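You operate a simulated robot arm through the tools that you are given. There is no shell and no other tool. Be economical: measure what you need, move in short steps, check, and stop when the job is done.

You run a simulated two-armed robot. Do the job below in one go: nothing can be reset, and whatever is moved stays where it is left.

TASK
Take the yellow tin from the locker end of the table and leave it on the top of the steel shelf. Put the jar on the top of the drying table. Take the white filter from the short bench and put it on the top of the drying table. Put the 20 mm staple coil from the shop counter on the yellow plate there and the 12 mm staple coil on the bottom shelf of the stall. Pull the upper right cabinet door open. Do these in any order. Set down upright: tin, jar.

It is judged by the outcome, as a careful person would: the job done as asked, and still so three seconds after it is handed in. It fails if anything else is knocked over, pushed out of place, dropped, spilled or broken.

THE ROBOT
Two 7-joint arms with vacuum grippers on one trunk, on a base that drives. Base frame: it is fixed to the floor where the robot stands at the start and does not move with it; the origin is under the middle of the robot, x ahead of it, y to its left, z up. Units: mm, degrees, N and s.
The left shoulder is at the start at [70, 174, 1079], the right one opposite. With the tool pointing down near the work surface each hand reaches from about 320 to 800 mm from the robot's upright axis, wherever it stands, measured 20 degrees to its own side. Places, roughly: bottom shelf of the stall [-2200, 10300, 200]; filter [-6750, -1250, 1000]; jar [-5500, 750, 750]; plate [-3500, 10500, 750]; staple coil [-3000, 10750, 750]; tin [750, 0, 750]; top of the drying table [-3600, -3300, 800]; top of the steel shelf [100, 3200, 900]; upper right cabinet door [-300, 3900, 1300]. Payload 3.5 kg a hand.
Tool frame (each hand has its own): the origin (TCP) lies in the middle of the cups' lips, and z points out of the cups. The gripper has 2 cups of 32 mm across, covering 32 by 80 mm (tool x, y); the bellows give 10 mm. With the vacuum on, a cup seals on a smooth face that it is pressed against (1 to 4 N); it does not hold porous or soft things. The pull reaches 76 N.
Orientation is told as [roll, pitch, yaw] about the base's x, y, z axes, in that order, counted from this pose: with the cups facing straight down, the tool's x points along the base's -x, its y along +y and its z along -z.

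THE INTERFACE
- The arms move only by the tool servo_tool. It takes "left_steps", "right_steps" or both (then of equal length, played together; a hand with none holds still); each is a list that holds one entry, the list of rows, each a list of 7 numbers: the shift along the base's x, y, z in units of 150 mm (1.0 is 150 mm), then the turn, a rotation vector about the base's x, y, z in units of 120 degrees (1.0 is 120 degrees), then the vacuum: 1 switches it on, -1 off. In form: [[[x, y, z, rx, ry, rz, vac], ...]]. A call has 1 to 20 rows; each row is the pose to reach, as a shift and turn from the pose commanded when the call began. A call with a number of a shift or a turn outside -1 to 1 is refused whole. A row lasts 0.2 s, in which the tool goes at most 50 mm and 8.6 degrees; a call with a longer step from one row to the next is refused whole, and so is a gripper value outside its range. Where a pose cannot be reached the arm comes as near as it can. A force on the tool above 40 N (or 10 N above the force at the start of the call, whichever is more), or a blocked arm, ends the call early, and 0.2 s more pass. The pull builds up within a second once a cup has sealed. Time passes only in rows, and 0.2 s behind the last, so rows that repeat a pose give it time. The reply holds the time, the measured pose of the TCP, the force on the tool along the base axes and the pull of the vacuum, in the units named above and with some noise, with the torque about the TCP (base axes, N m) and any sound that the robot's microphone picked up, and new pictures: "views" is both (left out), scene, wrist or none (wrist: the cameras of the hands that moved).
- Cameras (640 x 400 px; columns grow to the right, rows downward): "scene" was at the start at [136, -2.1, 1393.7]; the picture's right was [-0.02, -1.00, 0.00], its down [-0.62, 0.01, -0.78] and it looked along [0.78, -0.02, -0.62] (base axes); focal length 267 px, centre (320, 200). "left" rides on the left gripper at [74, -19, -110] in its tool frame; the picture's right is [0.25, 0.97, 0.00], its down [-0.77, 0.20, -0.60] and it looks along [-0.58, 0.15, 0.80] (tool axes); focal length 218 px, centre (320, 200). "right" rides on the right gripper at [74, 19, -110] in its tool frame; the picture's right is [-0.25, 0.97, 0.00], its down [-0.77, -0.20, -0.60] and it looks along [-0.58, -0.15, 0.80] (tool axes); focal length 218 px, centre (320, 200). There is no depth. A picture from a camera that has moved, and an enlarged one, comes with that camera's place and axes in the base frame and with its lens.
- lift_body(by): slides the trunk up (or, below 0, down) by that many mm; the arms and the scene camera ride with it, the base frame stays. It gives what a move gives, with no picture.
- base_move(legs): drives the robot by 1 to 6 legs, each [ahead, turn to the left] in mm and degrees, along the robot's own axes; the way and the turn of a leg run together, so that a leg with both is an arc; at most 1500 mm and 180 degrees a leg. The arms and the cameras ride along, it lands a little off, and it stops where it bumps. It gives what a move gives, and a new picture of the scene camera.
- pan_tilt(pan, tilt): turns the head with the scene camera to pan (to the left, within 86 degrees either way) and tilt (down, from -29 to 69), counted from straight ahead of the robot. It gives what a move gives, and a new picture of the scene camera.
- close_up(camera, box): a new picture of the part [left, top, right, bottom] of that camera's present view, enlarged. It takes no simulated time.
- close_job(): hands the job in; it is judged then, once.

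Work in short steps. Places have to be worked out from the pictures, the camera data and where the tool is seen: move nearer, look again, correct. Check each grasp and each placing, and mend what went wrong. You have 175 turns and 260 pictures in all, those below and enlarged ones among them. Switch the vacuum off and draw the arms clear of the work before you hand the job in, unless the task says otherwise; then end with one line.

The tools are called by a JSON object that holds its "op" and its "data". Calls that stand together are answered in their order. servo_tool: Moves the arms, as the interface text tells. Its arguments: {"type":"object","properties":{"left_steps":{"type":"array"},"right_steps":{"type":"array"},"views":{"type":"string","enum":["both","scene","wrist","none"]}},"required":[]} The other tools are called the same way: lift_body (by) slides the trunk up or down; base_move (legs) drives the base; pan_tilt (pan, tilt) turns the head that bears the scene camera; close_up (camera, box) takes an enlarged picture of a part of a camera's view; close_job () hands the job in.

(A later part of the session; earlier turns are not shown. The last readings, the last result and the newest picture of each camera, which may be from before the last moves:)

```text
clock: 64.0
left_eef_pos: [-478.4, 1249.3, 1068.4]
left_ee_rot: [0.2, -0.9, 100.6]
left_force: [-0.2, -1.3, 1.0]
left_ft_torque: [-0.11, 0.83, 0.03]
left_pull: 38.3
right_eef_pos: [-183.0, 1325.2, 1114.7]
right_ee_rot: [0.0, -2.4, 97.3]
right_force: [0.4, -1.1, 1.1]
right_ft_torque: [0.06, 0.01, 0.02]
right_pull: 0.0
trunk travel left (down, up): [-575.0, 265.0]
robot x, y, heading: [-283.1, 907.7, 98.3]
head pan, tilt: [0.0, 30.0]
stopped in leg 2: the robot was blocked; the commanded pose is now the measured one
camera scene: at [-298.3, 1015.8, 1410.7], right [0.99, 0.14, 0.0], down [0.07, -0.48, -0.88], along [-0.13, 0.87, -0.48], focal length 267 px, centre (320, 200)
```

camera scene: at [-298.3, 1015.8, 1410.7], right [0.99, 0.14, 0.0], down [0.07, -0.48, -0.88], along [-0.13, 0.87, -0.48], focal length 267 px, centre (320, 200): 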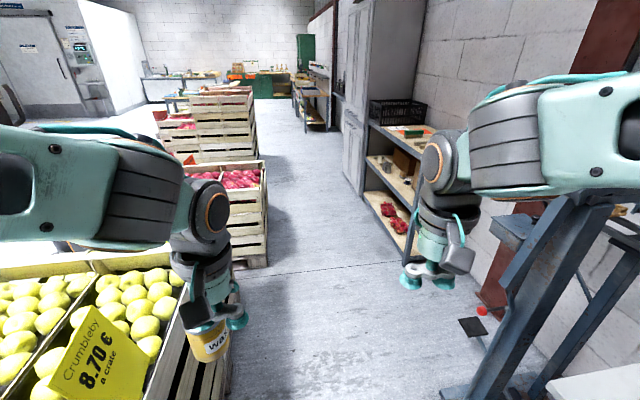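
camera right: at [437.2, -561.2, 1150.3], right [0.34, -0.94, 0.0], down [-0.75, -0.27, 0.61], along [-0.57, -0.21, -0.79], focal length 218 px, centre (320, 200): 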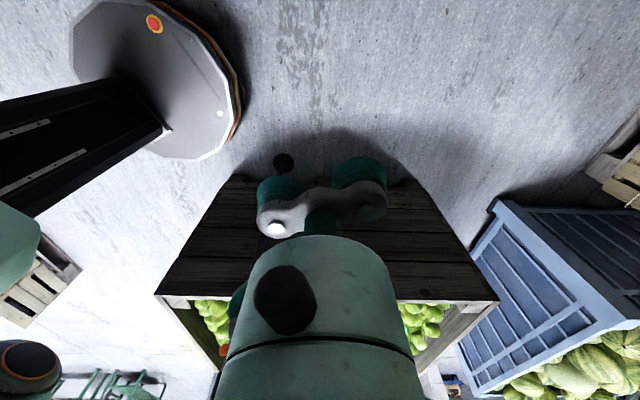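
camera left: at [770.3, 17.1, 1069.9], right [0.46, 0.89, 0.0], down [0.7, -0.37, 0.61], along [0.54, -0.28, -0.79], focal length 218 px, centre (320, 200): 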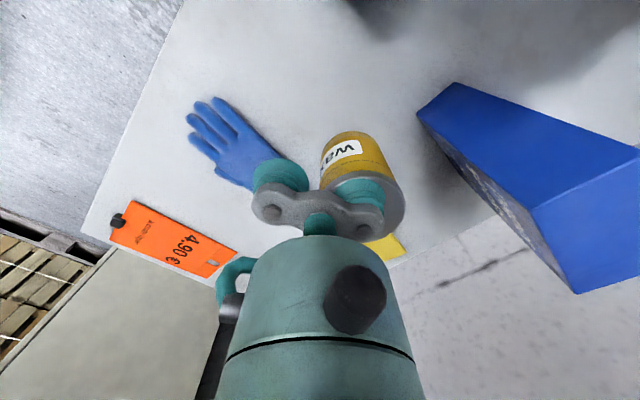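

Blocked again at y = 908. I'll look down on both sides to see what was touched.

{"op": "pan_tilt", "data": {"pan": -60, "tilt": 60}}

{"op": "pan_tilt", "data": {"pan": 60, "tilt": 60}}

```text
clock: 65.3
left_eef_pos: [-483.0, 1280.5, 1064.1]
left_ee_rot: [0.1, -0.4, 100.7]
left_force: [-0.3, -0.3, -1.3]
left_ft_torque: [-0.16, 0.84, -0.01]
left_pull: 38.7
right_eef_pos: [-187.9, 1355.8, 1107.9]
right_ee_rot: [0.0, -1.8, 97.2]
right_force: [0.0, 0.2, -0.4]
right_ft_torque: [0.01, 0.03, -0.01]
right_pull: 0.0
trunk travel left (down, up): [-575.0, 265.0]
robot x, y, heading: [-282.3, 908.1, 98.5]
head pan, tilt: [-60.0, 60.0]
camera scene: at [-237.5, 998.7, 1364.7], right [0.62, -0.78, 0.0], down [-0.68, -0.54, -0.5], along [0.39, 0.31, -0.87], focal length 267 px, centre (320, 200)
```

scene: 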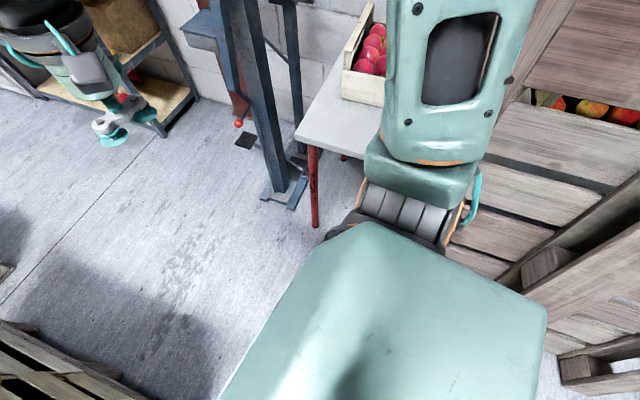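

```text
clock: 67.3
left_eef_pos: [-483.0, 1280.7, 1065.1]
left_ee_rot: [0.1, -0.4, 100.7]
left_force: [0.2, 0.2, -2.1]
left_ft_torque: [-0.21, 0.84, 0.02]
left_pull: 38.0
right_eef_pos: [-187.4, 1356.5, 1109.6]
right_ee_rot: [0.0, -1.8, 97.2]
right_force: [-0.4, 0.1, 0.5]
right_ft_torque: [-0.01, -0.02, 0.03]
right_pull: 0.1
trunk travel left (down, up): [-575.0, 265.0]
robot x, y, heading: [-281.9, 908.3, 98.4]
head pan, tilt: [60.0, 60.0]
camera scene: at [-351.7, 981.5, 1364.7], right [0.37, 0.93, 0.0], down [0.8, -0.32, -0.5], along [-0.46, 0.18, -0.87], focal length 267 px, centre (320, 200)
```

scene: 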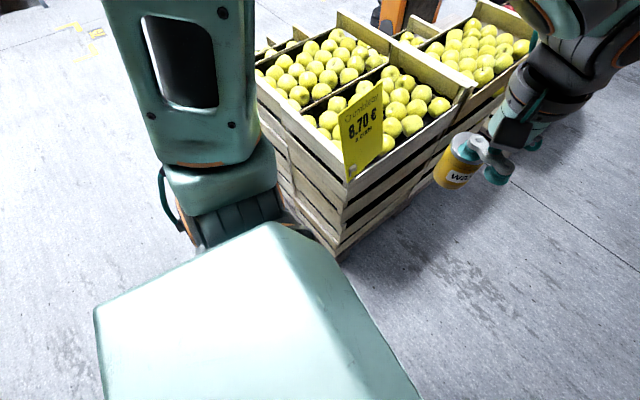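

The floor to the left looks free, so I need to see my own base again. I'll turn the right wrist camera backwards.

{"op": "servo_tool", "data": {"right_steps": [[[0, 0, 0, 0, 0, -0.07, -1], [0, 0, 0, 0, 0, -0.14, -1], [0, 0, 0, 0, 0, -0.21, -1], [0, 0, 0, 0, 0, -0.28, -1], [0, 0, 0, 0, 0, -0.35, -1], [0, 0, 0, 0, 0, -0.42, -1], [0, 0, 0, 0, 0, -0.49, -1], [0, 0, 0, 0, 0, -0.56, -1], [0, 0, 0, 0, 0, -0.63, -1], [0, 0, 0, 0, 0, -0.7, -1], [0, 0, 0, 0, 0, -0.77, -1], [0, 0, 0, 0, 0, -0.84, -1], [0, 0, 0, 0, 0, -0.91, -1], [0, 0, 0, 0, 0, -0.98, -1], [0, 0, 0, 0, 0, -1, -1]]], "views": "wrist"}}

```text
clock: 70.5
left_eef_pos: [-483.9, 1281.0, 1064.2]
left_ee_rot: [0.1, -0.4, 100.6]
left_force: [-0.1, 0.6, -1.3]
left_ft_torque: [-0.14, 0.85, -0.01]
left_pull: 38.1
right_eef_pos: [-189.3, 1356.2, 1109.5]
right_ee_rot: [-0.1, -1.8, -22.9]
right_force: [-0.6, -0.2, -1.5]
right_ft_torque: [0.01, 0.0, 0.0]
right_pull: 0.0
trunk travel left (down, up): [-575.0, 265.0]
robot x, y, heading: [-280.3, 907.6, 98.2]
head pan, tilt: [60.0, 60.0]
camera right: at [-252.5, 1403.5, 1216.5], right [0.61, 0.79, 0.01], down [0.61, -0.48, 0.63], along [0.5, -0.38, -0.78], focal length 218 px, centre (320, 200)
```

right: 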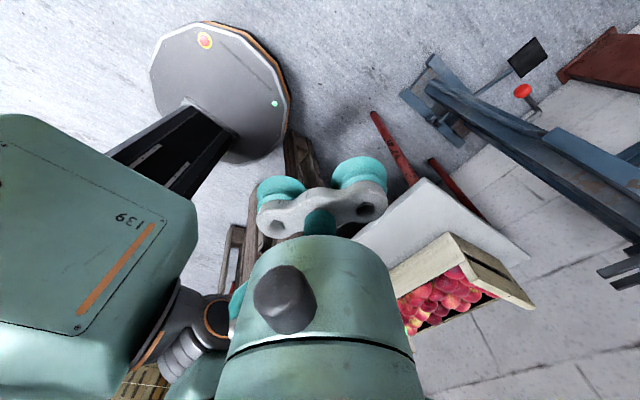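

The wrist view shows the base rim against the pallet's left foot at about [47, 980], so the base's real radius is near 340. I'll straighten the wrist, back off, shift left, pass the gap at about [-330, 1120] and carry on up the aisle.

{"op": "servo_tool", "data": {"right_steps": [[[0, 0, 0, 0, 0, 0.07, -1], [0, 0, 0, 0, 0, 0.14, -1], [0, 0, 0, 0, 0, 0.21, -1], [0, 0, 0, 0, 0, 0.28, -1], [0, 0, 0, 0, 0, 0.35, -1], [0, 0, 0, 0, 0, 0.42, -1], [0, 0, 0, 0, 0, 0.49, -1], [0, 0, 0, 0, 0, 0.56, -1], [0, 0, 0, 0, 0, 0.63, -1], [0, 0, 0, 0, 0, 0.7, -1], [0, 0, 0, 0, 0, 0.77, -1], [0, 0, 0, 0, 0, 0.84, -1], [0, 0, 0, 0, 0, 0.91, -1], [0, 0, 0, 0, 0, 0.98, -1], [0, 0, 0, 0, 0, 1, -1]]], "views": "none"}}

{"op": "base_move", "data": {"legs": [[-200, 0], [0, 32], [230, 0], [0, -58], [250, 0], [0, 23]]}}

{"op": "pan_tilt", "data": {"pan": 0, "tilt": 30}}

```text
clock: 73.7
left_eef_pos: [-483.6, 1281.9, 1063.8]
left_ee_rot: [0.2, -0.4, 100.7]
left_force: [0.1, -0.2, -2.1]
left_ft_torque: [-0.16, 0.87, 0.03]
left_pull: 37.7
right_eef_pos: [-187.8, 1357.2, 1109.0]
right_ee_rot: [-0.1, -1.8, 97.3]
right_force: [0.1, 0.7, -0.1]
right_ft_torque: [0.01, 0.0, 0.01]
right_pull: 0.0
trunk travel left (down, up): [-575.0, 265.0]
robot x, y, heading: [-283.0, 908.3, 98.3]
head pan, tilt: [60.0, 60.0]
```

```text
clock: 75.8
left_eef_pos: [-472.4, 1074.7, 1065.4]
left_ee_rot: [-0.1, -0.6, 103.2]
left_force: [0.0, -0.3, -1.4]
left_ft_torque: [-0.19, 0.87, 0.03]
left_pull: 37.8
right_eef_pos: [-181.3, 1163.3, 1108.6]
right_ee_rot: [-0.1, -1.9, 99.8]
right_force: [-1.1, 0.4, -0.8]
right_ft_torque: [0.02, -0.04, -0.03]
right_pull: 0.1
trunk travel left (down, up): [-575.0, 265.0]
robot x, y, heading: [-253.0, 708.7, 101.1]
head pan, tilt: [60.0, 60.0]
stopped in leg 2: the robot was blocked; the commanded pose is now the measured one
camera scene: at [-328.0, 781.1, 1364.5], right [0.33, 0.94, 0.0], down [0.82, -0.28, -0.5], along [-0.47, 0.16, -0.87], focal length 267 px, centre (320, 200)
```

scene: 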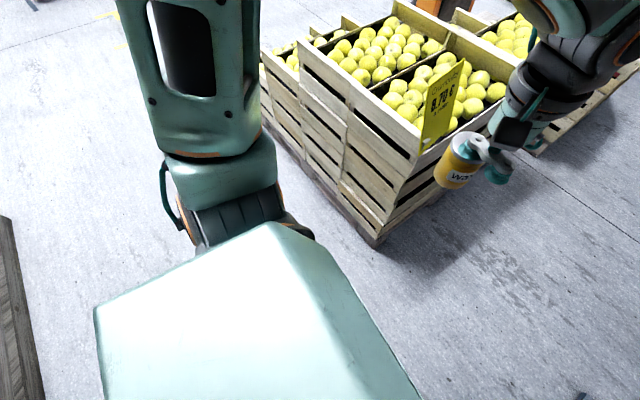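

```text
clock: 77.1
left_eef_pos: [-470.8, 1073.7, 1065.6]
left_ee_rot: [0.0, -0.6, 103.1]
left_force: [0.3, -0.2, -1.5]
left_ft_torque: [-0.22, 0.84, 0.0]
left_pull: 37.4
right_eef_pos: [-180.6, 1161.2, 1108.9]
right_ee_rot: [0.0, -1.8, 99.8]
right_force: [0.1, 0.1, -0.3]
right_ft_torque: [0.03, 0.0, 0.01]
right_pull: 0.1
trunk travel left (down, up): [-575.0, 265.0]
robot x, y, heading: [-254.5, 710.0, 100.7]
head pan, tilt: [0.0, 30.0]
camera scene: at [-279.9, 847.3, 1406.7], right [0.98, 0.19, 0.0], down [0.09, -0.49, -0.87], along [-0.16, 0.85, -0.5], focal length 267 px, centre (320, 200)
```

scene: 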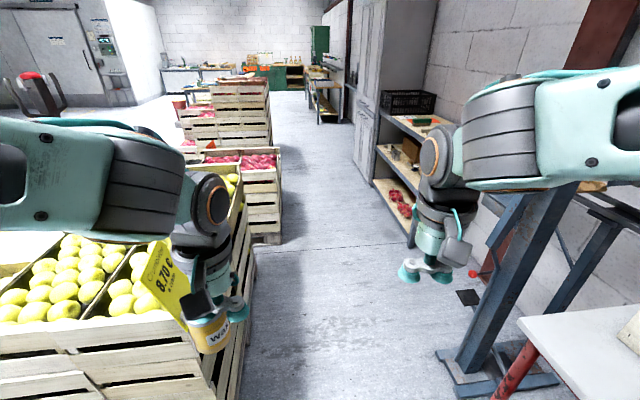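

The turn was blocked after 3°. Perhaps an arm is touching something, so I'll look along the right arm and the left side.

{"op": "pan_tilt", "data": {"pan": -75, "tilt": 25}}

{"op": "pan_tilt", "data": {"pan": 86, "tilt": 35}}

```text
clock: 78.6
left_eef_pos: [-470.4, 1072.1, 1066.1]
left_ee_rot: [0.1, -0.5, 103.2]
left_force: [-0.2, 0.0, -1.8]
left_ft_torque: [-0.19, 0.85, 0.02]
left_pull: 37.8
right_eef_pos: [-181.1, 1162.5, 1108.7]
right_ee_rot: [0.0, -1.8, 99.7]
right_force: [0.1, 0.1, 0.3]
right_ft_torque: [0.01, 0.0, -0.01]
right_pull: 0.0
trunk travel left (down, up): [-575.0, 265.0]
robot x, y, heading: [-257.0, 710.0, 100.6]
head pan, tilt: [-75.0, 25.0]
camera scene: at [-180.1, 798.7, 1414.7], right [0.44, -0.9, 0.0], down [-0.38, -0.18, -0.91], along [0.82, 0.4, -0.42], focal length 267 px, centre (320, 200)
```

scene: 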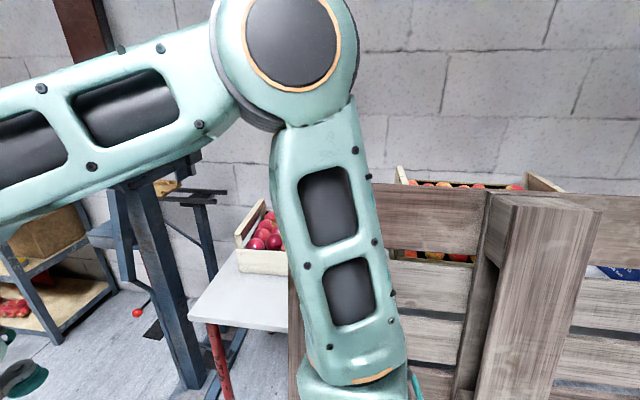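

```text
clock: 81.0
left_eef_pos: [-469.2, 1073.5, 1065.6]
left_ee_rot: [-0.1, -0.7, 103.2]
left_force: [0.1, 0.0, -1.8]
left_ft_torque: [-0.2, 0.86, 0.06]
left_pull: 38.3
right_eef_pos: [-179.9, 1162.0, 1108.7]
right_ee_rot: [0.0, -1.7, 99.8]
right_force: [-0.1, -0.5, 0.6]
right_ft_torque: [-0.02, 0.01, 0.02]
right_pull: 0.1
trunk travel left (down, up): [-575.0, 265.0]
robot x, y, heading: [-250.3, 707.8, 101.0]
head pan, tilt: [85.9, 35.0]
camera scene: at [-350.5, 748.2, 1399.0], right [-0.12, 0.99, 0.0], down [0.57, 0.07, -0.82], along [-0.81, -0.1, -0.57], focal length 267 px, centre (320, 200)
```

scene: 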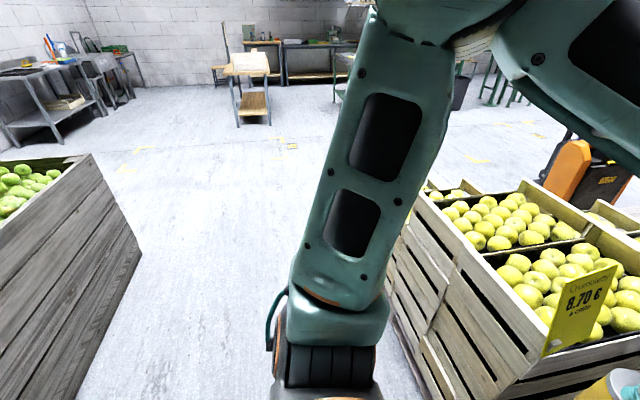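

The base rim is probably against the bottom of the leaning pallet on its right, so I'll reverse further, away from it, before turning left.

{"op": "base_move", "data": {"legs": [[-250, 0], [0, 39], [300, 0]]}}

```text
clock: 86.3
left_eef_pos: [-833.5, 816.4, 1064.9]
left_ee_rot: [0.2, -0.7, 141.8]
left_force: [0.6, -0.3, -1.3]
left_ft_torque: [-0.73, 0.55, 0.01]
left_pull: 37.9
right_eef_pos: [-662.2, 1067.3, 1108.8]
right_ee_rot: [0.0, -1.9, 138.4]
right_force: [-0.1, -0.6, 0.5]
right_ft_torque: [0.0, 0.01, -0.03]
right_pull: 0.0
trunk travel left (down, up): [-575.0, 265.0]
robot x, y, heading: [-436.3, 664.2, 139.2]
head pan, tilt: [85.9, 35.0]
camera scene: at [-536.5, 636.7, 1399.0], right [-0.71, 0.7, 0.0], down [0.4, 0.41, -0.82], along [-0.58, -0.58, -0.57], focal length 267 px, centre (320, 200)
```

scene: 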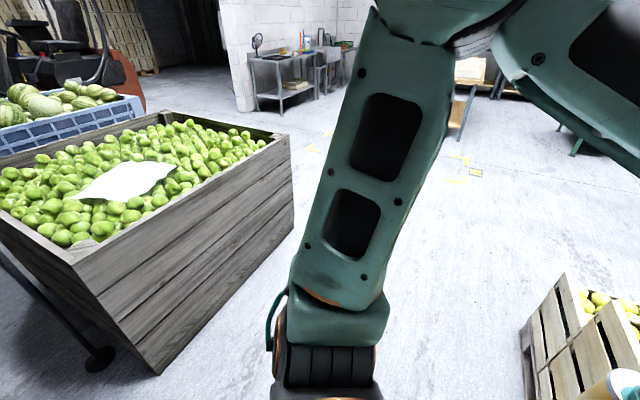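

That worked: now at [-436, 664]. I'll turn to heading 78, go through the gap, then on up the aisle towards the steel shelf.

{"op": "pan_tilt", "data": {"pan": 0, "tilt": 30}}

{"op": "base_move", "data": {"legs": [[0, -61], [480, 0], [0, 17], [1400, 0]]}}

```text
clock: 87.9
left_eef_pos: [-833.6, 815.3, 1065.3]
left_ee_rot: [0.0, -0.6, 141.8]
left_force: [0.0, -0.5, -1.8]
left_ft_torque: [-0.69, 0.52, 0.04]
left_pull: 37.8
right_eef_pos: [-661.3, 1067.5, 1107.8]
right_ee_rot: [0.0, -1.8, 138.5]
right_force: [0.6, 0.0, 0.6]
right_ft_torque: [-0.02, 0.02, 0.0]
right_pull: 0.1
trunk travel left (down, up): [-575.0, 265.0]
robot x, y, heading: [-435.9, 669.3, 139.4]
head pan, tilt: [0.0, 30.0]
camera scene: at [-543.3, 758.2, 1406.8], right [0.65, 0.76, 0.0], down [0.38, -0.33, -0.87], along [-0.66, 0.56, -0.5], focal length 267 px, centre (320, 200)
```

scene: 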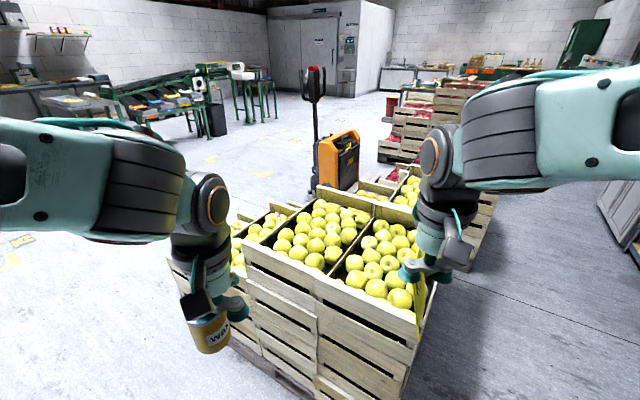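

```text
clock: 100.9
left_eef_pos: [-710.6, 2894.2, 1065.4]
left_ee_rot: [0.0, -0.8, 100.1]
left_force: [-0.5, -0.1, -1.3]
left_ft_torque: [-0.19, 0.84, 0.02]
left_pull: 37.3
right_eef_pos: [-414.4, 2968.6, 1108.5]
right_ee_rot: [0.0, -1.8, 96.9]
right_force: [0.8, -0.3, 0.3]
right_ft_torque: [0.04, -0.01, 0.0]
right_pull: 0.1
trunk travel left (down, up): [-575.0, 265.0]
robot x, y, heading: [-512.6, 2522.2, 97.7]
head pan, tilt: [0.0, 30.0]
camera scene: at [-531.4, 2658.7, 1406.8], right [0.99, 0.14, 0.0], down [0.07, -0.5, -0.87], along [-0.12, 0.86, -0.5], focal length 267 px, centre (320, 200)
```

scene: 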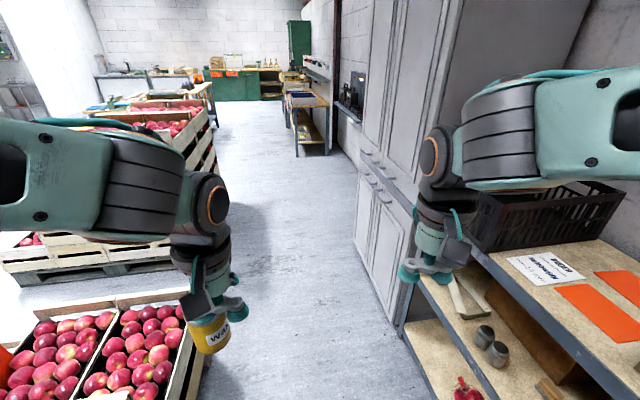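

The steel shelf is on the right with the cabinet beyond it. I'll move up alongside and turn to face the shelf.

{"op": "base_move", "data": {"legs": [[400, 0], [0, -72]]}}

{"op": "pan_tilt", "data": {"pan": 0, "tilt": 40}}

```text
clock: 106.5
left_eef_pos: [-271.2, 3215.2, 1065.1]
left_ee_rot: [-0.1, -0.7, 28.5]
left_force: [0.3, 0.3, -1.4]
left_ft_torque: [0.75, 0.43, 0.03]
left_pull: 37.5
right_eef_pos: [-110.4, 2958.2, 1108.4]
right_ee_rot: [0.0, -2.0, 25.0]
right_force: [0.1, -0.8, 0.4]
right_ft_torque: [0.01, -0.02, 0.0]
right_pull: 0.1
trunk travel left (down, up): [-575.0, 265.0]
robot x, y, heading: [-567.6, 2911.6, 26.0]
head pan, tilt: [0.0, 30.0]
camera scene: at [-440.7, 2971.3, 1406.8], right [0.44, -0.9, 0.0], down [-0.45, -0.22, -0.87], along [0.78, 0.38, -0.5], focal length 267 px, centre (320, 200)
```

scene: 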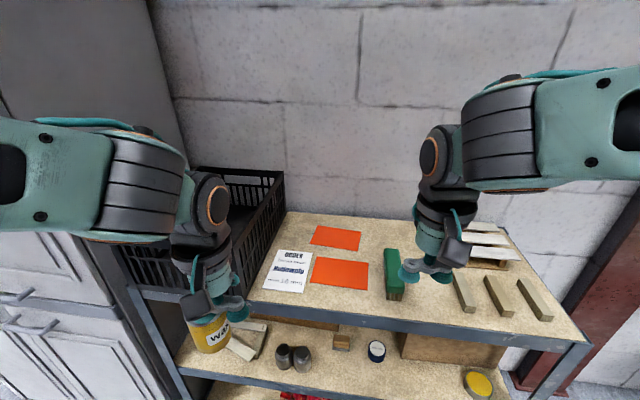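

```text
clock: 107.2
left_eef_pos: [-271.7, 3216.1, 1066.5]
left_ee_rot: [0.0, -0.6, 28.4]
left_force: [-0.3, -0.3, -2.4]
left_ft_torque: [0.75, 0.44, 0.05]
left_pull: 38.0
right_eef_pos: [-111.0, 2957.4, 1107.9]
right_ee_rot: [-0.1, -1.9, 25.0]
right_force: [0.3, -0.4, 0.0]
right_ft_torque: [-0.02, 0.04, -0.01]
right_pull: 0.0
trunk travel left (down, up): [-575.0, 265.0]
robot x, y, heading: [-563.9, 2912.5, 25.8]
head pan, tilt: [0.0, 40.0]
camera scene: at [-445.6, 2969.0, 1391.5], right [0.44, -0.9, 0.0], down [-0.58, -0.28, -0.77], along [0.69, 0.34, -0.64], focal length 267 px, centre (320, 200)
```

scene: 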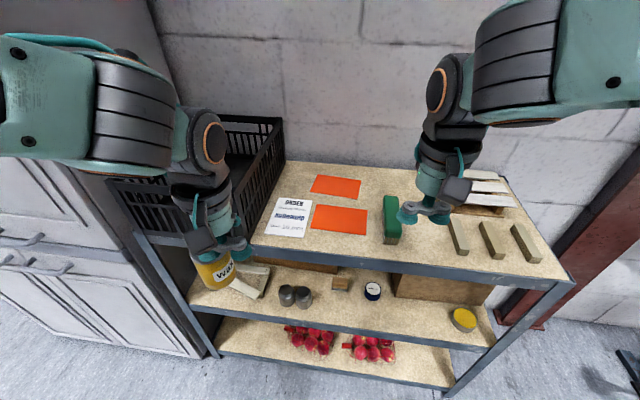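

There is free board between the green block and the wooden bars, near [77, 2936]. I'll turn right so the left arm can get there and look again.

{"op": "base_move", "data": {"legs": [[0, -24]]}}

{"op": "servo_tool", "data": {"left_steps": [[[0.2, -0.2, 0, 0, 0, 0, 1], [0.4, -0.4, 0, 0, 0, 0, 1], [0.5, -0.6, 0, 0, 0, 0, 1], [0.6, -0.8, 0, 0, 0, 0, 1], [0.6, -1, 0, 0, 0, 0, 1], [0.6, -1, 0, 0, 0, 0, 1]]], "right_steps": [[[0, -0.2, 0, 0, 0, 0, -1], [0, -0.4, 0, 0, 0, 0, -1], [0, -0.6, 0, 0, 0, 0, -1], [0, -0.8, 0, 0, 0, 0, -1], [0, -1, 0, 0, 0, 0, -1], [0, -1, 0, 0, 0, 0, -1]]], "views": "both"}}

```text
clock: 108.9
left_eef_pos: [-175.2, 3070.2, 1065.8]
left_ee_rot: [0.0, -0.6, 4.6]
left_force: [-0.4, -0.5, -1.2]
left_ft_torque: [0.86, 0.06, 0.02]
left_pull: 37.4
right_eef_pos: [-129.7, 2770.0, 1107.8]
right_ee_rot: [0.0, -1.9, 1.2]
right_force: [0.7, 0.3, -0.4]
right_ft_torque: [0.01, 0.02, 0.01]
right_pull: 0.1
trunk travel left (down, up): [-575.0, 265.0]
robot x, y, heading: [-569.7, 2908.4, 1.9]
head pan, tilt: [0.0, 40.0]
camera scene: at [-432.0, 2914.9, 1391.4], right [0.04, -1.0, 0.0], down [-0.64, -0.03, -0.77], along [0.77, 0.03, -0.64], focal length 267 px, centre (320, 200)
```

scene: 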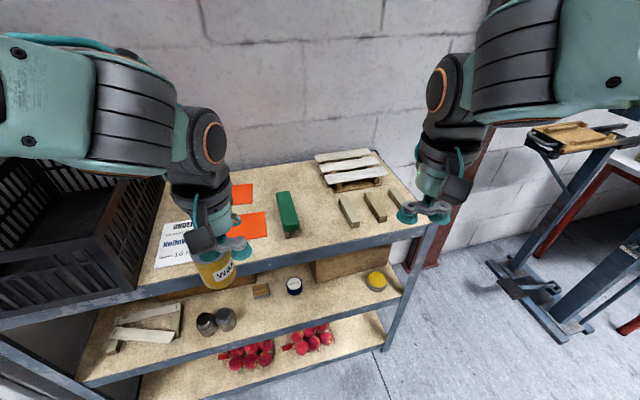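

```text
clock: 110.3
left_eef_pos: [-84.3, 2917.8, 1068.5]
left_ee_rot: [-0.1, -0.6, 4.6]
left_force: [0.4, 0.7, -2.1]
left_ft_torque: [0.81, 0.1, 0.04]
left_pull: 37.6
right_eef_pos: [-130.3, 2620.4, 1111.1]
right_ee_rot: [-0.1, -1.9, 1.3]
right_force: [0.2, 0.7, 0.6]
right_ft_torque: [-0.04, 0.01, 0.0]
right_pull: 0.1
trunk travel left (down, up): [-575.0, 265.0]
robot x, y, heading: [-564.8, 2909.4, 2.3]
head pan, tilt: [0.0, 40.0]
camera scene: at [-432.1, 2916.7, 1391.4], right [0.04, -1.0, 0.0], down [-0.64, -0.03, -0.77], along [0.77, 0.03, -0.64], focal length 267 px, centre (320, 200)
camera right: at [-209.1, 2638.5, 1217.5], right [0.23, 0.97, 0.01], down [0.76, -0.18, 0.63], along [0.61, -0.14, -0.78], focal length 218 px, centre (320, 200)
camera left: at [-157.5, 2893.5, 1177.0], right [-0.33, 0.94, -0.01], down [0.75, 0.26, 0.61], along [0.58, 0.2, -0.79], focal length 218 px, centre (320, 200)
```

scene: 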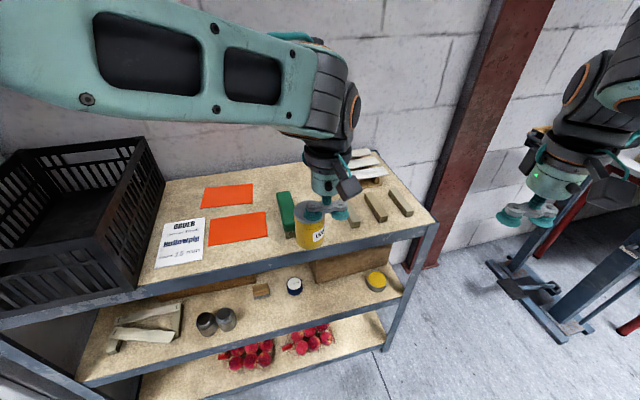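
right: 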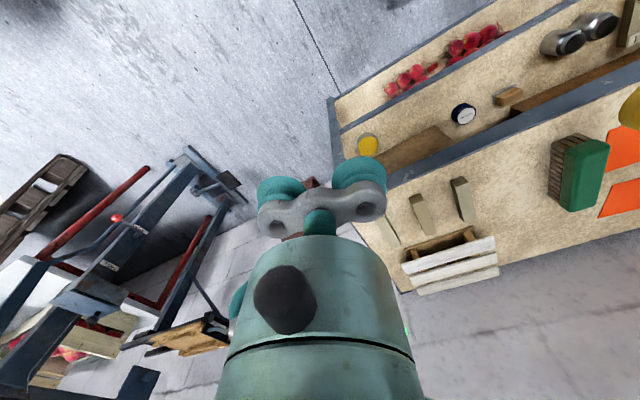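
left: 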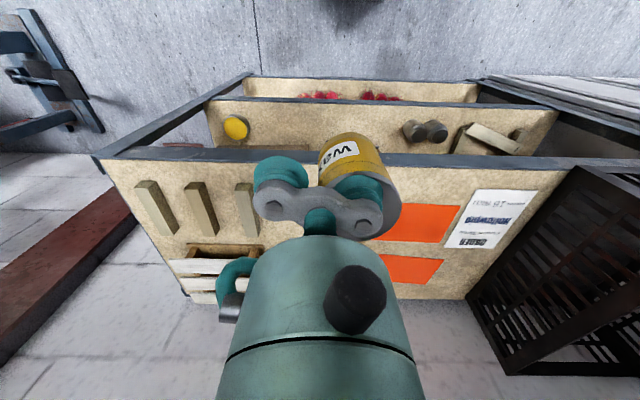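

The tin hangs near [-86, 2942]; the gap between the green block and the nearest bar is centred near [45, 2937]. I'll move above it and check.

{"op": "servo_tool", "data": {"left_steps": [[[0.2, 0, 0, 0, 0, 0, 1], [0.4, -0.01, 0, 0, 0, 0, 1], [0.6, -0.02, 0, 0, 0, 0, 1], [0.87, -0.03, 0, 0, 0, 0, 1], [0.87, -0.03, -0.15, 0, 0, 0, 1], [0.87, -0.03, -0.25, 0, 0, 0, 1], [0.87, -0.03, -0.25, 0, 0, 0, 1]]], "views": "wrist"}}

{"op": "close_up", "data": {"camera": "scene", "box": [240, 130, 440, 255]}}

```text
clock: 111.9
left_eef_pos: [47.1, 2917.2, 1028.4]
left_ee_rot: [-0.1, -0.6, 4.5]
left_force: [0.1, -0.4, -2.6]
left_ft_torque: [0.84, 0.07, 0.02]
left_pull: 37.7
right_eef_pos: [-130.3, 2619.9, 1109.4]
right_ee_rot: [0.0, -1.8, 1.3]
right_force: [0.0, -0.1, -0.3]
right_ft_torque: [-0.01, -0.01, 0.03]
right_pull: 0.1
trunk travel left (down, up): [-575.0, 265.0]
robot x, y, heading: [-569.1, 2909.1, 1.9]
head pan, tilt: [0.0, 40.0]
camera left: at [-26.4, 2891.4, 1137.1], right [-0.33, 0.94, 0.0], down [0.75, 0.26, 0.61], along [0.58, 0.2, -0.79], focal length 218 px, centre (320, 200)
```

left: 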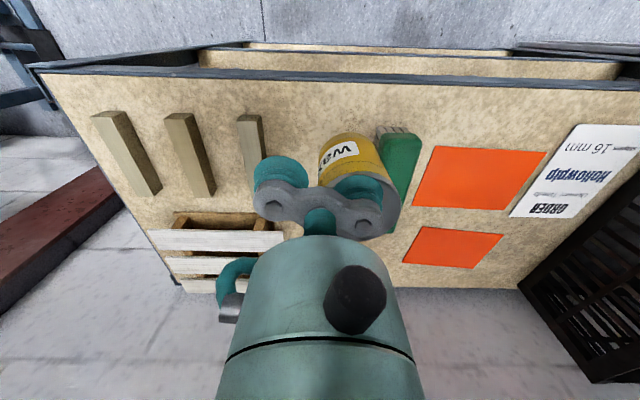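

```text
3.20 times, centred on (340, 192) of scene
camera zoom: at [-431.8, 2914.8, 1391.4], right [0.04, -1.0, 0.0], down [-0.64, -0.02, -0.77], along [0.77, 0.03, -0.64], focal length 856 px, centre (256, 224)
```

zoom: 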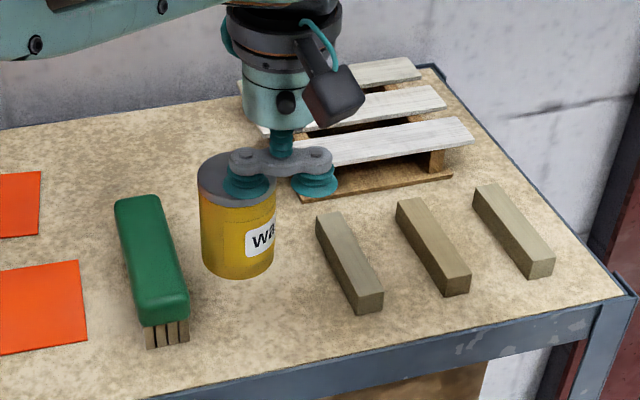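

The free gap is about 130 mm wide and the tin is slightly to its left side. I'll shift 15 mm right and descend, slowing at the end.

{"op": "servo_tool", "data": {"left_steps": [[[0, -0.1, -0.05, 0, 0, 0, 1], [0, -0.1, -0.1, 0, 0, 0, 1], [0, -0.1, -0.14, 0, 0, 0, 1], [0, -0.1, -0.17, 0, 0, 0, 1], [0, -0.1, -0.2, 0, 0, 0, 1], [0, -0.1, -0.22, 0, 0, 0, 1], [0, -0.1, -0.24, 0, 0, 0, 1], [0, -0.1, -0.26, 0, 0, 0, 1], [0, -0.1, -0.28, 0, 0, 0, 1]]], "views": "wrist"}}

{"op": "close_up", "data": {"camera": "scene", "box": [240, 130, 440, 255]}}

```text
clock: 113.9
left_eef_pos: [45.8, 2899.4, 986.6]
left_ee_rot: [-0.1, -0.6, 4.5]
left_force: [0.9, 0.2, -2.2]
left_ft_torque: [0.85, 0.1, 0.02]
left_pull: 37.7
right_eef_pos: [-131.9, 2618.9, 1109.9]
right_ee_rot: [0.0, -1.9, 1.2]
right_force: [-0.2, -0.5, -0.8]
right_ft_torque: [-0.02, 0.02, 0.0]
right_pull: 0.1
trunk travel left (down, up): [-575.0, 265.0]
robot x, y, heading: [-569.7, 2906.9, 1.7]
head pan, tilt: [0.0, 40.0]
camera left: at [-26.5, 2875.2, 1095.0], right [-0.33, 0.94, 0.0], down [0.75, 0.26, 0.61], along [0.58, 0.2, -0.79], focal length 218 px, centre (320, 200)
```

left: 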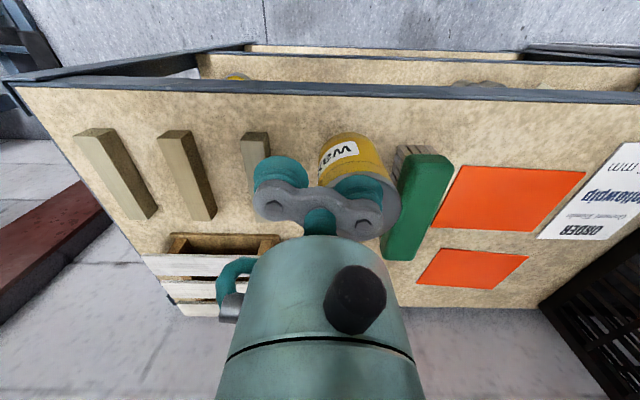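

```text
3.20 times, centred on (340, 192) of scene
camera zoom: at [-431.9, 2914.8, 1391.4], right [0.04, -1.0, 0.0], down [-0.64, -0.02, -0.77], along [0.77, 0.03, -0.64], focal length 856 px, centre (256, 224)
```

zoom: 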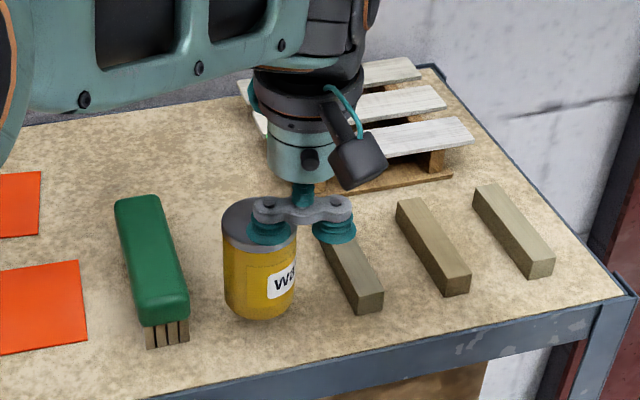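

The tin is centred in the gap and nearly down. Continuing in 3 mm steps until contact.

{"op": "servo_tool", "data": {"left_steps": [[[0, 0, -0.02, 0, 0, 0, 1], [0, 0, -0.04, 0, 0, 0, 1], [0, 0, -0.06, 0, 0, 0, 1], [0, 0, -0.08, 0, 0, 0, 1], [0, 0, -0.1, 0, 0, 0, 1], [0, 0, -0.12, 0, 0, 0, 1], [0, 0, -0.14, 0, 0, 0, 1], [0, 0, -0.16, 0, 0, 0, 1], [0, 0, -0.18, 0, 0, 0, 1]]], "views": "none"}}

{"op": "close_up", "data": {"camera": "scene", "box": [240, 130, 440, 255]}}

```text
clock: 115.9
left_eef_pos: [45.2, 2900.2, 959.2]
left_ee_rot: [-0.1, -0.6, 4.5]
left_force: [0.6, -0.7, -2.9]
left_ft_torque: [0.9, 0.12, 0.01]
left_pull: 37.9
right_eef_pos: [-130.1, 2619.7, 1109.8]
right_ee_rot: [0.0, -1.9, 1.1]
right_force: [0.1, 0.4, -0.1]
right_ft_torque: [0.03, -0.01, 0.01]
right_pull: 0.0
trunk travel left (down, up): [-575.0, 265.0]
robot x, y, heading: [-563.5, 2906.7, 2.1]
head pan, tilt: [0.0, 40.0]
```

```text
3.20 times, centred on (340, 192) of scene
camera zoom: at [-431.9, 2914.8, 1391.4], right [0.04, -1.0, 0.0], down [-0.64, -0.02, -0.77], along [0.77, 0.03, -0.64], focal length 856 px, centre (256, 224)
```

zoom: 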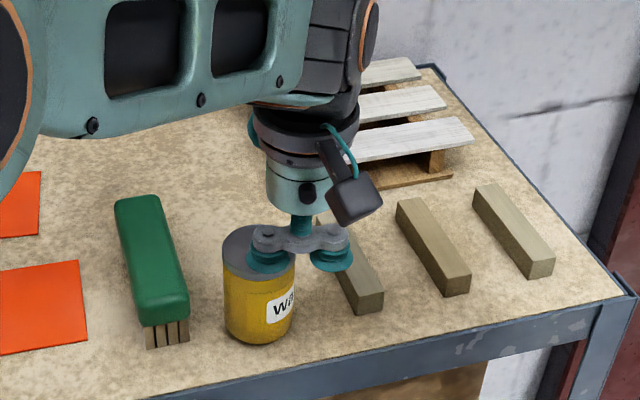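

Still no contact at 959. Continuing down.

{"op": "servo_tool", "data": {"left_steps": [[[0.03, 0, -0.02, 0, 0, 0, 1], [0.07, 0, -0.04, 0, 0, 0, 1], [0.1, 0, -0.06, 0, 0, 0, 1], [0.1, 0, -0.08, 0, 0, 0, 1], [0.1, 0, -0.1, 0, 0, 0, 1], [0.1, 0, -0.12, 0, 0, 0, 1], [0.1, 0, -0.14, 0, 0, 0, 1], [0.1, 0, -0.16, 0, 0, 0, 1], [0.1, 0, -0.18, 0, 0, 0, 1], [0.1, 0, -0.2, 0, 0, 0, 1]]], "views": "none"}}

{"op": "close_up", "data": {"camera": "scene", "box": [240, 130, 440, 255]}}

```text
clock: 117.7
left_eef_pos: [61.7, 2899.2, 939.4]
left_ee_rot: [-0.3, -1.1, 4.4]
left_force: [-2.0, -2.4, 16.2]
left_ft_torque: [0.92, 0.3, 0.04]
left_pull: 37.6
right_eef_pos: [-131.3, 2618.8, 1109.3]
right_ee_rot: [0.0, -1.9, 1.2]
right_force: [0.5, 0.1, 0.0]
right_ft_torque: [-0.03, 0.03, 0.0]
right_pull: 0.1
trunk travel left (down, up): [-575.0, 265.0]
robot x, y, heading: [-566.6, 2909.4, 2.1]
head pan, tilt: [0.0, 40.0]
stopped in row 9 (left hand): the force on the tool passed its limit at 42 N (the readings are from after the stop); the commanded pose is now the measured one
```

```text
3.20 times, centred on (340, 192) of scene
camera zoom: at [-433.4, 2914.8, 1391.2], right [0.04, -1.0, 0.0], down [-0.64, -0.02, -0.77], along [0.77, 0.03, -0.64], focal length 856 px, centre (256, 224)
```

zoom: 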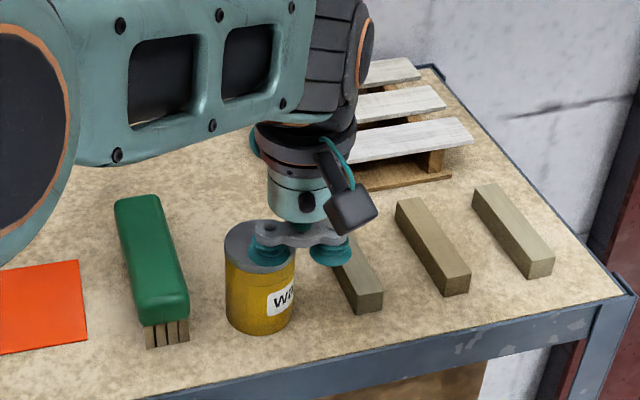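

The tin stands on the shelf (16 N contact). I'll ease the pressure, release and lift.

{"op": "servo_tool", "data": {"left_steps": [[[0, 0, 0.015, 0, 0, 0, 1], [0, 0, 0.02, 0, 0, 0, -1], [0, 0, 0.02, 0, 0, 0, -1], [0, 0, 0.02, 0, 0, 0, -1], [0, 0, 0.02, 0, 0, 0, -1], [0, 0, 0.02, 0, 0, 0, -1], [0, 0, 0.04, 0, 0, 0, -1], [0, 0, 0.1, 0, 0, 0, -1], [0, 0, 0.25, 0, 0, 0, -1], [0, 0, 0.5, 0, 0, 0, -1], [0, 0, 0.8, 0, 0, 0, -1], [0, 0, 1, 0, 0, 0, -1]]], "views": "scene"}}

```text
clock: 120.3
left_eef_pos: [61.8, 2905.4, 1084.4]
left_ee_rot: [-0.4, -0.6, 4.8]
left_force: [-0.6, 0.8, 0.1]
left_ft_torque: [0.0, -0.01, -0.03]
left_pull: 0.1
right_eef_pos: [-131.9, 2620.9, 1109.9]
right_ee_rot: [0.0, -2.0, 1.3]
right_force: [0.3, 0.0, -0.5]
right_ft_torque: [0.03, -0.04, -0.03]
right_pull: 0.1
trunk travel left (down, up): [-575.0, 265.0]
robot x, y, heading: [-564.4, 2907.3, 2.2]
head pan, tilt: [0.0, 40.0]
camera scene: at [-432.2, 2914.9, 1391.4], right [0.04, -1.0, 0.0], down [-0.64, -0.02, -0.77], along [0.77, 0.03, -0.64], focal length 267 px, centre (320, 200)
```

scene: 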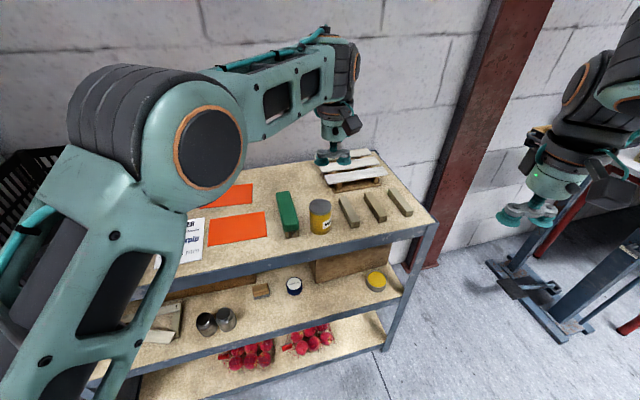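

The tin stands upright on the shelf top. I'll retract the left hand and drive to face the cabinet.

{"op": "servo_tool", "data": {"left_steps": [[[-0.2, 0.1, 0, 0, 0, 0, -1], [-0.4, 0.2, 0, 0, 0, 0, -1], [-0.6, 0.4, 0, 0, 0, 0, -1], [-0.8, 0.6, 0, 0, 0, 0, -1], [-1, 0.8, 0, 0, 0, 0, -1], [-1, 0.8, 0, 0, 0, 0, -1]]], "right_steps": [[[0, 0.2, 0, 0, 0, 0, -1], [0, 0.4, 0, 0, 0, 0, -1], [0, 0.6, 0, 0, 0, 0, -1], [0, 0.8, 0, 0, 0, 0, -1], [0, 0.8, 0, 0, 0, 0, -1], [0, 0.8, 0, 0, 0, 0, -1]]], "views": "none"}}

{"op": "base_move", "data": {"legs": [[0, 110], [740, 0], [0, -87]]}}

{"op": "pan_tilt", "data": {"pan": 0, "tilt": 10}}

```text
clock: 121.7
left_eef_pos: [-88.9, 3019.5, 1086.3]
left_ee_rot: [-0.2, -0.8, 4.5]
left_force: [0.0, 0.5, -0.6]
left_ft_torque: [-0.01, 0.02, -0.01]
left_pull: 0.1
right_eef_pos: [-129.2, 2739.4, 1109.1]
right_ee_rot: [0.0, -1.8, 1.1]
right_force: [0.2, 0.2, -0.9]
right_ft_torque: [0.03, 0.02, -0.01]
right_pull: 0.1
trunk travel left (down, up): [-575.0, 265.0]
robot x, y, heading: [-563.9, 2910.4, 2.2]
head pan, tilt: [0.0, 40.0]
```

```text
clock: 134.1
left_eef_pos: [-510.8, 3907.1, 1086.8]
left_ee_rot: [-0.3, -0.8, 32.7]
left_force: [-0.6, -0.4, 0.3]
left_ft_torque: [0.05, -0.02, -0.02]
left_pull: 0.1
right_eef_pos: [-414.0, 3639.5, 1110.2]
right_ee_rot: [-0.1, -1.8, 29.4]
right_force: [0.2, 0.5, -0.1]
right_ft_torque: [-0.01, 0.01, 0.0]
right_pull: 0.0
trunk travel left (down, up): [-575.0, 265.0]
robot x, y, heading: [-879.7, 3582.5, 30.2]
head pan, tilt: [0.0, 40.0]
camera scene: at [-763.2, 3652.3, 1391.4], right [0.51, -0.86, 0.0], down [-0.55, -0.33, -0.77], along [0.66, 0.39, -0.64], focal length 267 px, centre (320, 200)
```

scene: 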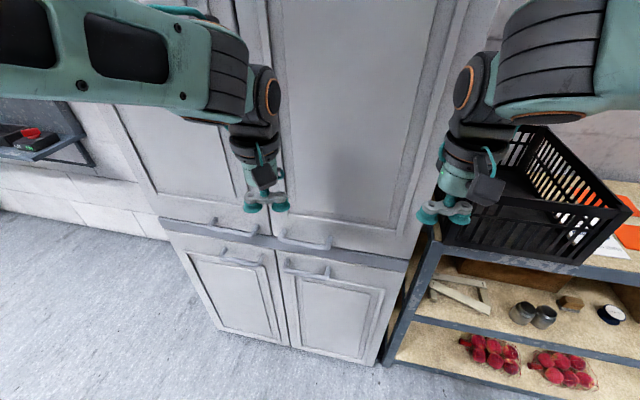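

```text
clock: 135.0
left_eef_pos: [-510.7, 3906.3, 1084.7]
left_ee_rot: [-0.2, -0.9, 32.6]
left_force: [0.3, 0.2, 0.1]
left_ft_torque: [-0.01, 0.03, 0.02]
left_pull: 0.0
right_eef_pos: [-414.0, 3641.5, 1109.7]
right_ee_rot: [0.0, -1.8, 29.4]
right_force: [-0.1, -0.1, 0.2]
right_ft_torque: [0.03, 0.02, -0.01]
right_pull: 0.1
trunk travel left (down, up): [-575.0, 265.0]
robot x, y, heading: [-878.2, 3585.0, 30.4]
head pan, tilt: [0.0, 10.0]
camera scene: at [-756.4, 3656.5, 1439.0], right [0.51, -0.86, 0.0], down [-0.15, -0.09, -0.98], along [0.85, 0.5, -0.17], focal length 267 px, centre (320, 200)
```

scene: 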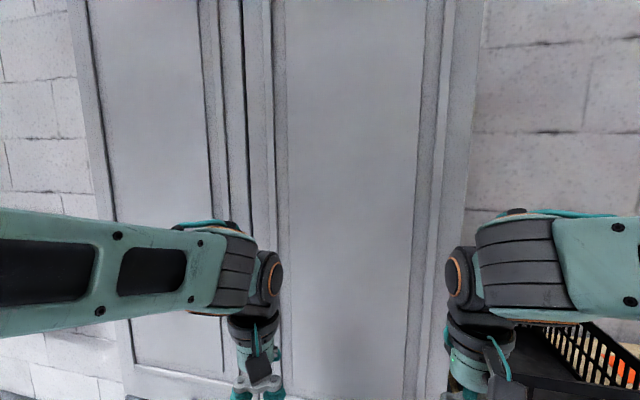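

I'm facing the cabinet. The upper right door is hinged on its right, with the handle at the bottom left, so I'll stand farther back and left to let the right arm suck onto the panel and swing it.

{"op": "base_move", "data": {"legs": [[0, 93], [315, 0], [0, -113]]}}

{"op": "pan_tilt", "data": {"pan": 0, "tilt": 20}}

```text
clock: 145.8
left_eef_pos: [-585.4, 4012.3, 1086.7]
left_ee_rot: [-0.1, -0.9, 10.3]
left_force: [0.4, -0.3, -0.1]
left_ft_torque: [0.0, -0.03, 0.01]
left_pull: 0.1
right_eef_pos: [-597.5, 3729.1, 1109.4]
right_ee_rot: [-0.1, -1.8, 7.0]
right_force: [-0.2, 0.0, 0.7]
right_ft_torque: [-0.01, 0.02, -0.01]
right_pull: 0.0
trunk travel left (down, up): [-575.0, 265.0]
robot x, y, heading: [-1052.5, 3856.9, 7.9]
head pan, tilt: [0.0, 10.0]
camera scene: at [-907.8, 3874.1, 1439.1], right [0.14, -0.99, 0.0], down [-0.17, -0.02, -0.98], along [0.98, 0.14, -0.17], focal length 267 px, centre (320, 200)
```

scene: 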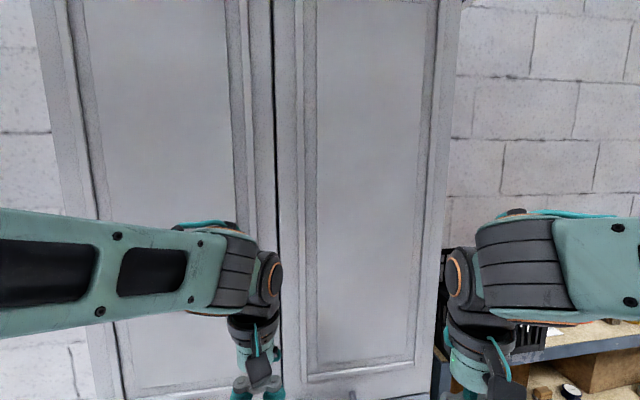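

```text
clock: 146.5
left_eef_pos: [-586.4, 4011.7, 1086.5]
left_ee_rot: [-0.2, -0.9, 10.3]
left_force: [0.0, 0.0, -0.3]
left_ft_torque: [-0.02, -0.03, 0.0]
left_pull: 0.0
right_eef_pos: [-597.4, 3729.5, 1109.0]
right_ee_rot: [-0.1, -1.8, 7.1]
right_force: [0.6, 0.2, -1.3]
right_ft_torque: [0.0, 0.01, 0.0]
right_pull: 0.0
trunk travel left (down, up): [-575.0, 265.0]
robot x, y, heading: [-1048.0, 3854.0, 8.0]
head pan, tilt: [0.0, 20.0]
camera scene: at [-907.7, 3874.1, 1422.9], right [0.14, -0.99, 0.0], down [-0.34, -0.05, -0.94], along [0.93, 0.13, -0.34], focal length 267 px, centre (320, 200)
```

scene: 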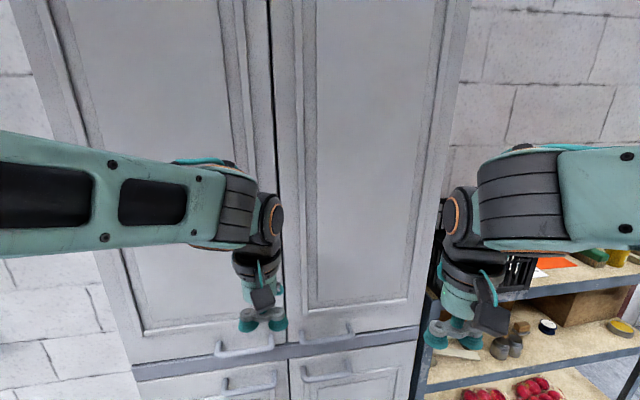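

The right door runs from the seam at about [-359, 4053] to the hinge near [-238, 3665], with the plane facing heading about 17 and a smooth panel. I'll pitch the right hand to horizontal while bringing it forward, and move the left hand aside.

{"op": "servo_tool", "data": {"right_steps": [[[0, 0, 0, 0.008, -0.068, 0, -1], [0.05, 0.03, 0, 0.016, -0.136, 0, -1], [0.15, 0.1, 0, 0.024, -0.204, 0, -1], [0.25, 0.15, 0, 0.033, -0.272, 0, -1], [0.35, 0.2, 0, 0.041, -0.34, 0, -1], [0.45, 0.25, 0, 0.049, -0.408, 0, -1], [0.55, 0.3, 0.05, 0.057, -0.476, 0, -1], [0.65, 0.35, 0.1, 0.065, -0.544, 0, -1], [0.75, 0.4, 0.15, 0.073, -0.612, 0, -1], [0.85, 0.45, 0.2, 0.081, -0.68, 0, -1], [0.95, 0.5, 0.25, 0.09, -0.744, 0, -1], [0.95, 0.5, 0.25, 0.09, -0.744, 0, -1]]], "left_steps": [[[-0.1, 0.2, 0, 0, 0, 0, -1], [-0.2, 0.4, 0, 0, 0, 0, -1], [-0.3, 0.6, 0, 0, 0, 0, -1], [-0.3, 0.8, 0, 0, 0, 0, -1], [-0.3, 0.8, 0, 0, 0, 0, -1], [-0.3, 0.8, 0, 0, 0, 0, -1], [-0.3, 0.8, 0, 0, 0, 0, -1], [-0.3, 0.8, 0, 0, 0, 0, -1], [-0.3, 0.8, 0, 0, 0, 0, -1], [-0.3, 0.8, 0, 0, 0, 0, -1], [-0.3, 0.8, 0, 0, 0, 0, -1], [-0.3, 0.8, 0, 0, 0, 0, -1]]], "views": "scene"}}

```text
clock: 149.1
left_eef_pos: [-631.8, 4131.6, 1089.6]
left_ee_rot: [-0.2, -0.9, 10.3]
left_force: [0.0, 0.7, 0.3]
left_ft_torque: [0.02, -0.02, -0.01]
left_pull: 0.2
right_eef_pos: [-454.8, 3803.5, 1147.8]
right_ee_rot: [-178.3, -88.0, -174.8]
right_force: [-0.4, 0.2, 0.2]
right_ft_torque: [-0.01, 0.0, 0.05]
right_pull: 0.0
trunk travel left (down, up): [-575.0, 265.0]
robot x, y, heading: [-1050.8, 3853.5, 8.0]
head pan, tilt: [0.0, 20.0]
camera scene: at [-908.5, 3873.2, 1422.9], right [0.14, -0.99, 0.0], down [-0.34, -0.05, -0.94], along [0.93, 0.13, -0.34], focal length 267 px, centre (320, 200)
```

scene: 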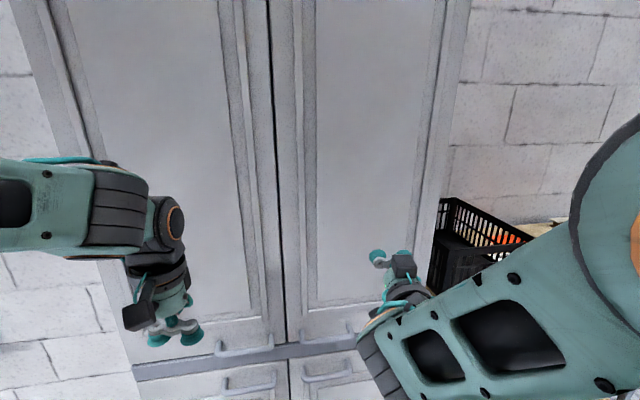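

The hand is horizontal but heading about 5° instead of 17° and tipped up 2°. I'll correct that and move to about 40 mm in front of the panel.

{"op": "servo_tool", "data": {"right_steps": [[[0.1, 0.2, 0, 0, 0.016, 0.05, -1], [0.2, 0.4, 0, 0, 0.016, 0.1, -1], [0.3, 0.6, 0, 0, 0.016, 0.1, -1], [0.5, 0.72, 0, 0, 0.016, 0.1, -1], [0.64, 0.72, 0, 0, 0.016, 0.1, -1], [0.64, 0.72, 0, 0, 0.016, 0.1, -1]]], "views": "both"}}

```text
clock: 150.5
left_eef_pos: [-632.0, 4133.1, 1089.9]
left_ee_rot: [-0.1, -0.9, 10.2]
left_force: [-0.5, 0.2, 0.3]
left_ft_torque: [-0.02, 0.01, -0.01]
left_pull: 0.1
right_eef_pos: [-359.2, 3913.8, 1148.3]
right_ee_rot: [72.5, -89.7, -53.5]
right_force: [0.0, 0.5, 0.8]
right_ft_torque: [0.01, -0.02, -0.02]
right_pull: 0.1
trunk travel left (down, up): [-575.0, 265.0]
robot x, y, heading: [-1053.8, 3850.8, 8.1]
head pan, tilt: [0.0, 20.0]
camera scene: at [-908.3, 3875.0, 1422.9], right [0.14, -0.99, 0.0], down [-0.34, -0.05, -0.94], along [0.93, 0.13, -0.34], focal length 267 px, centre (320, 200)
camera right: at [-470.4, 3895.8, 1073.8], right [-0.31, 0.91, 0.26], down [-0.5, -0.39, 0.77], along [0.81, 0.11, 0.58], focal length 218 px, centre (320, 200)
```

scene: 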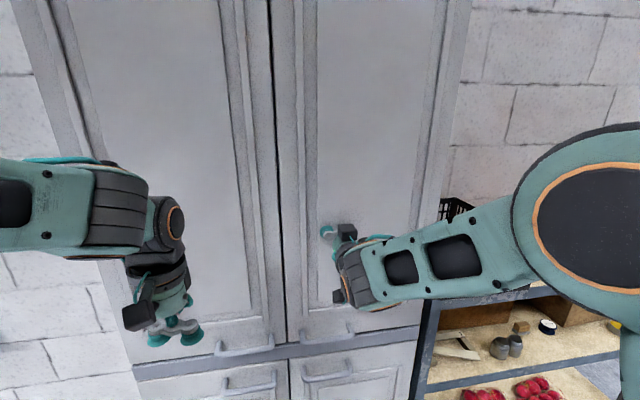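
right: 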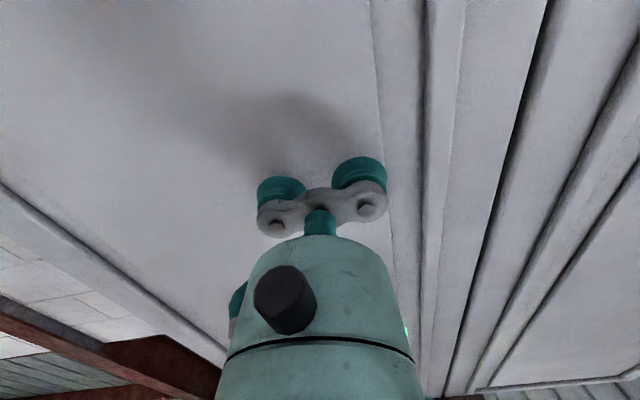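

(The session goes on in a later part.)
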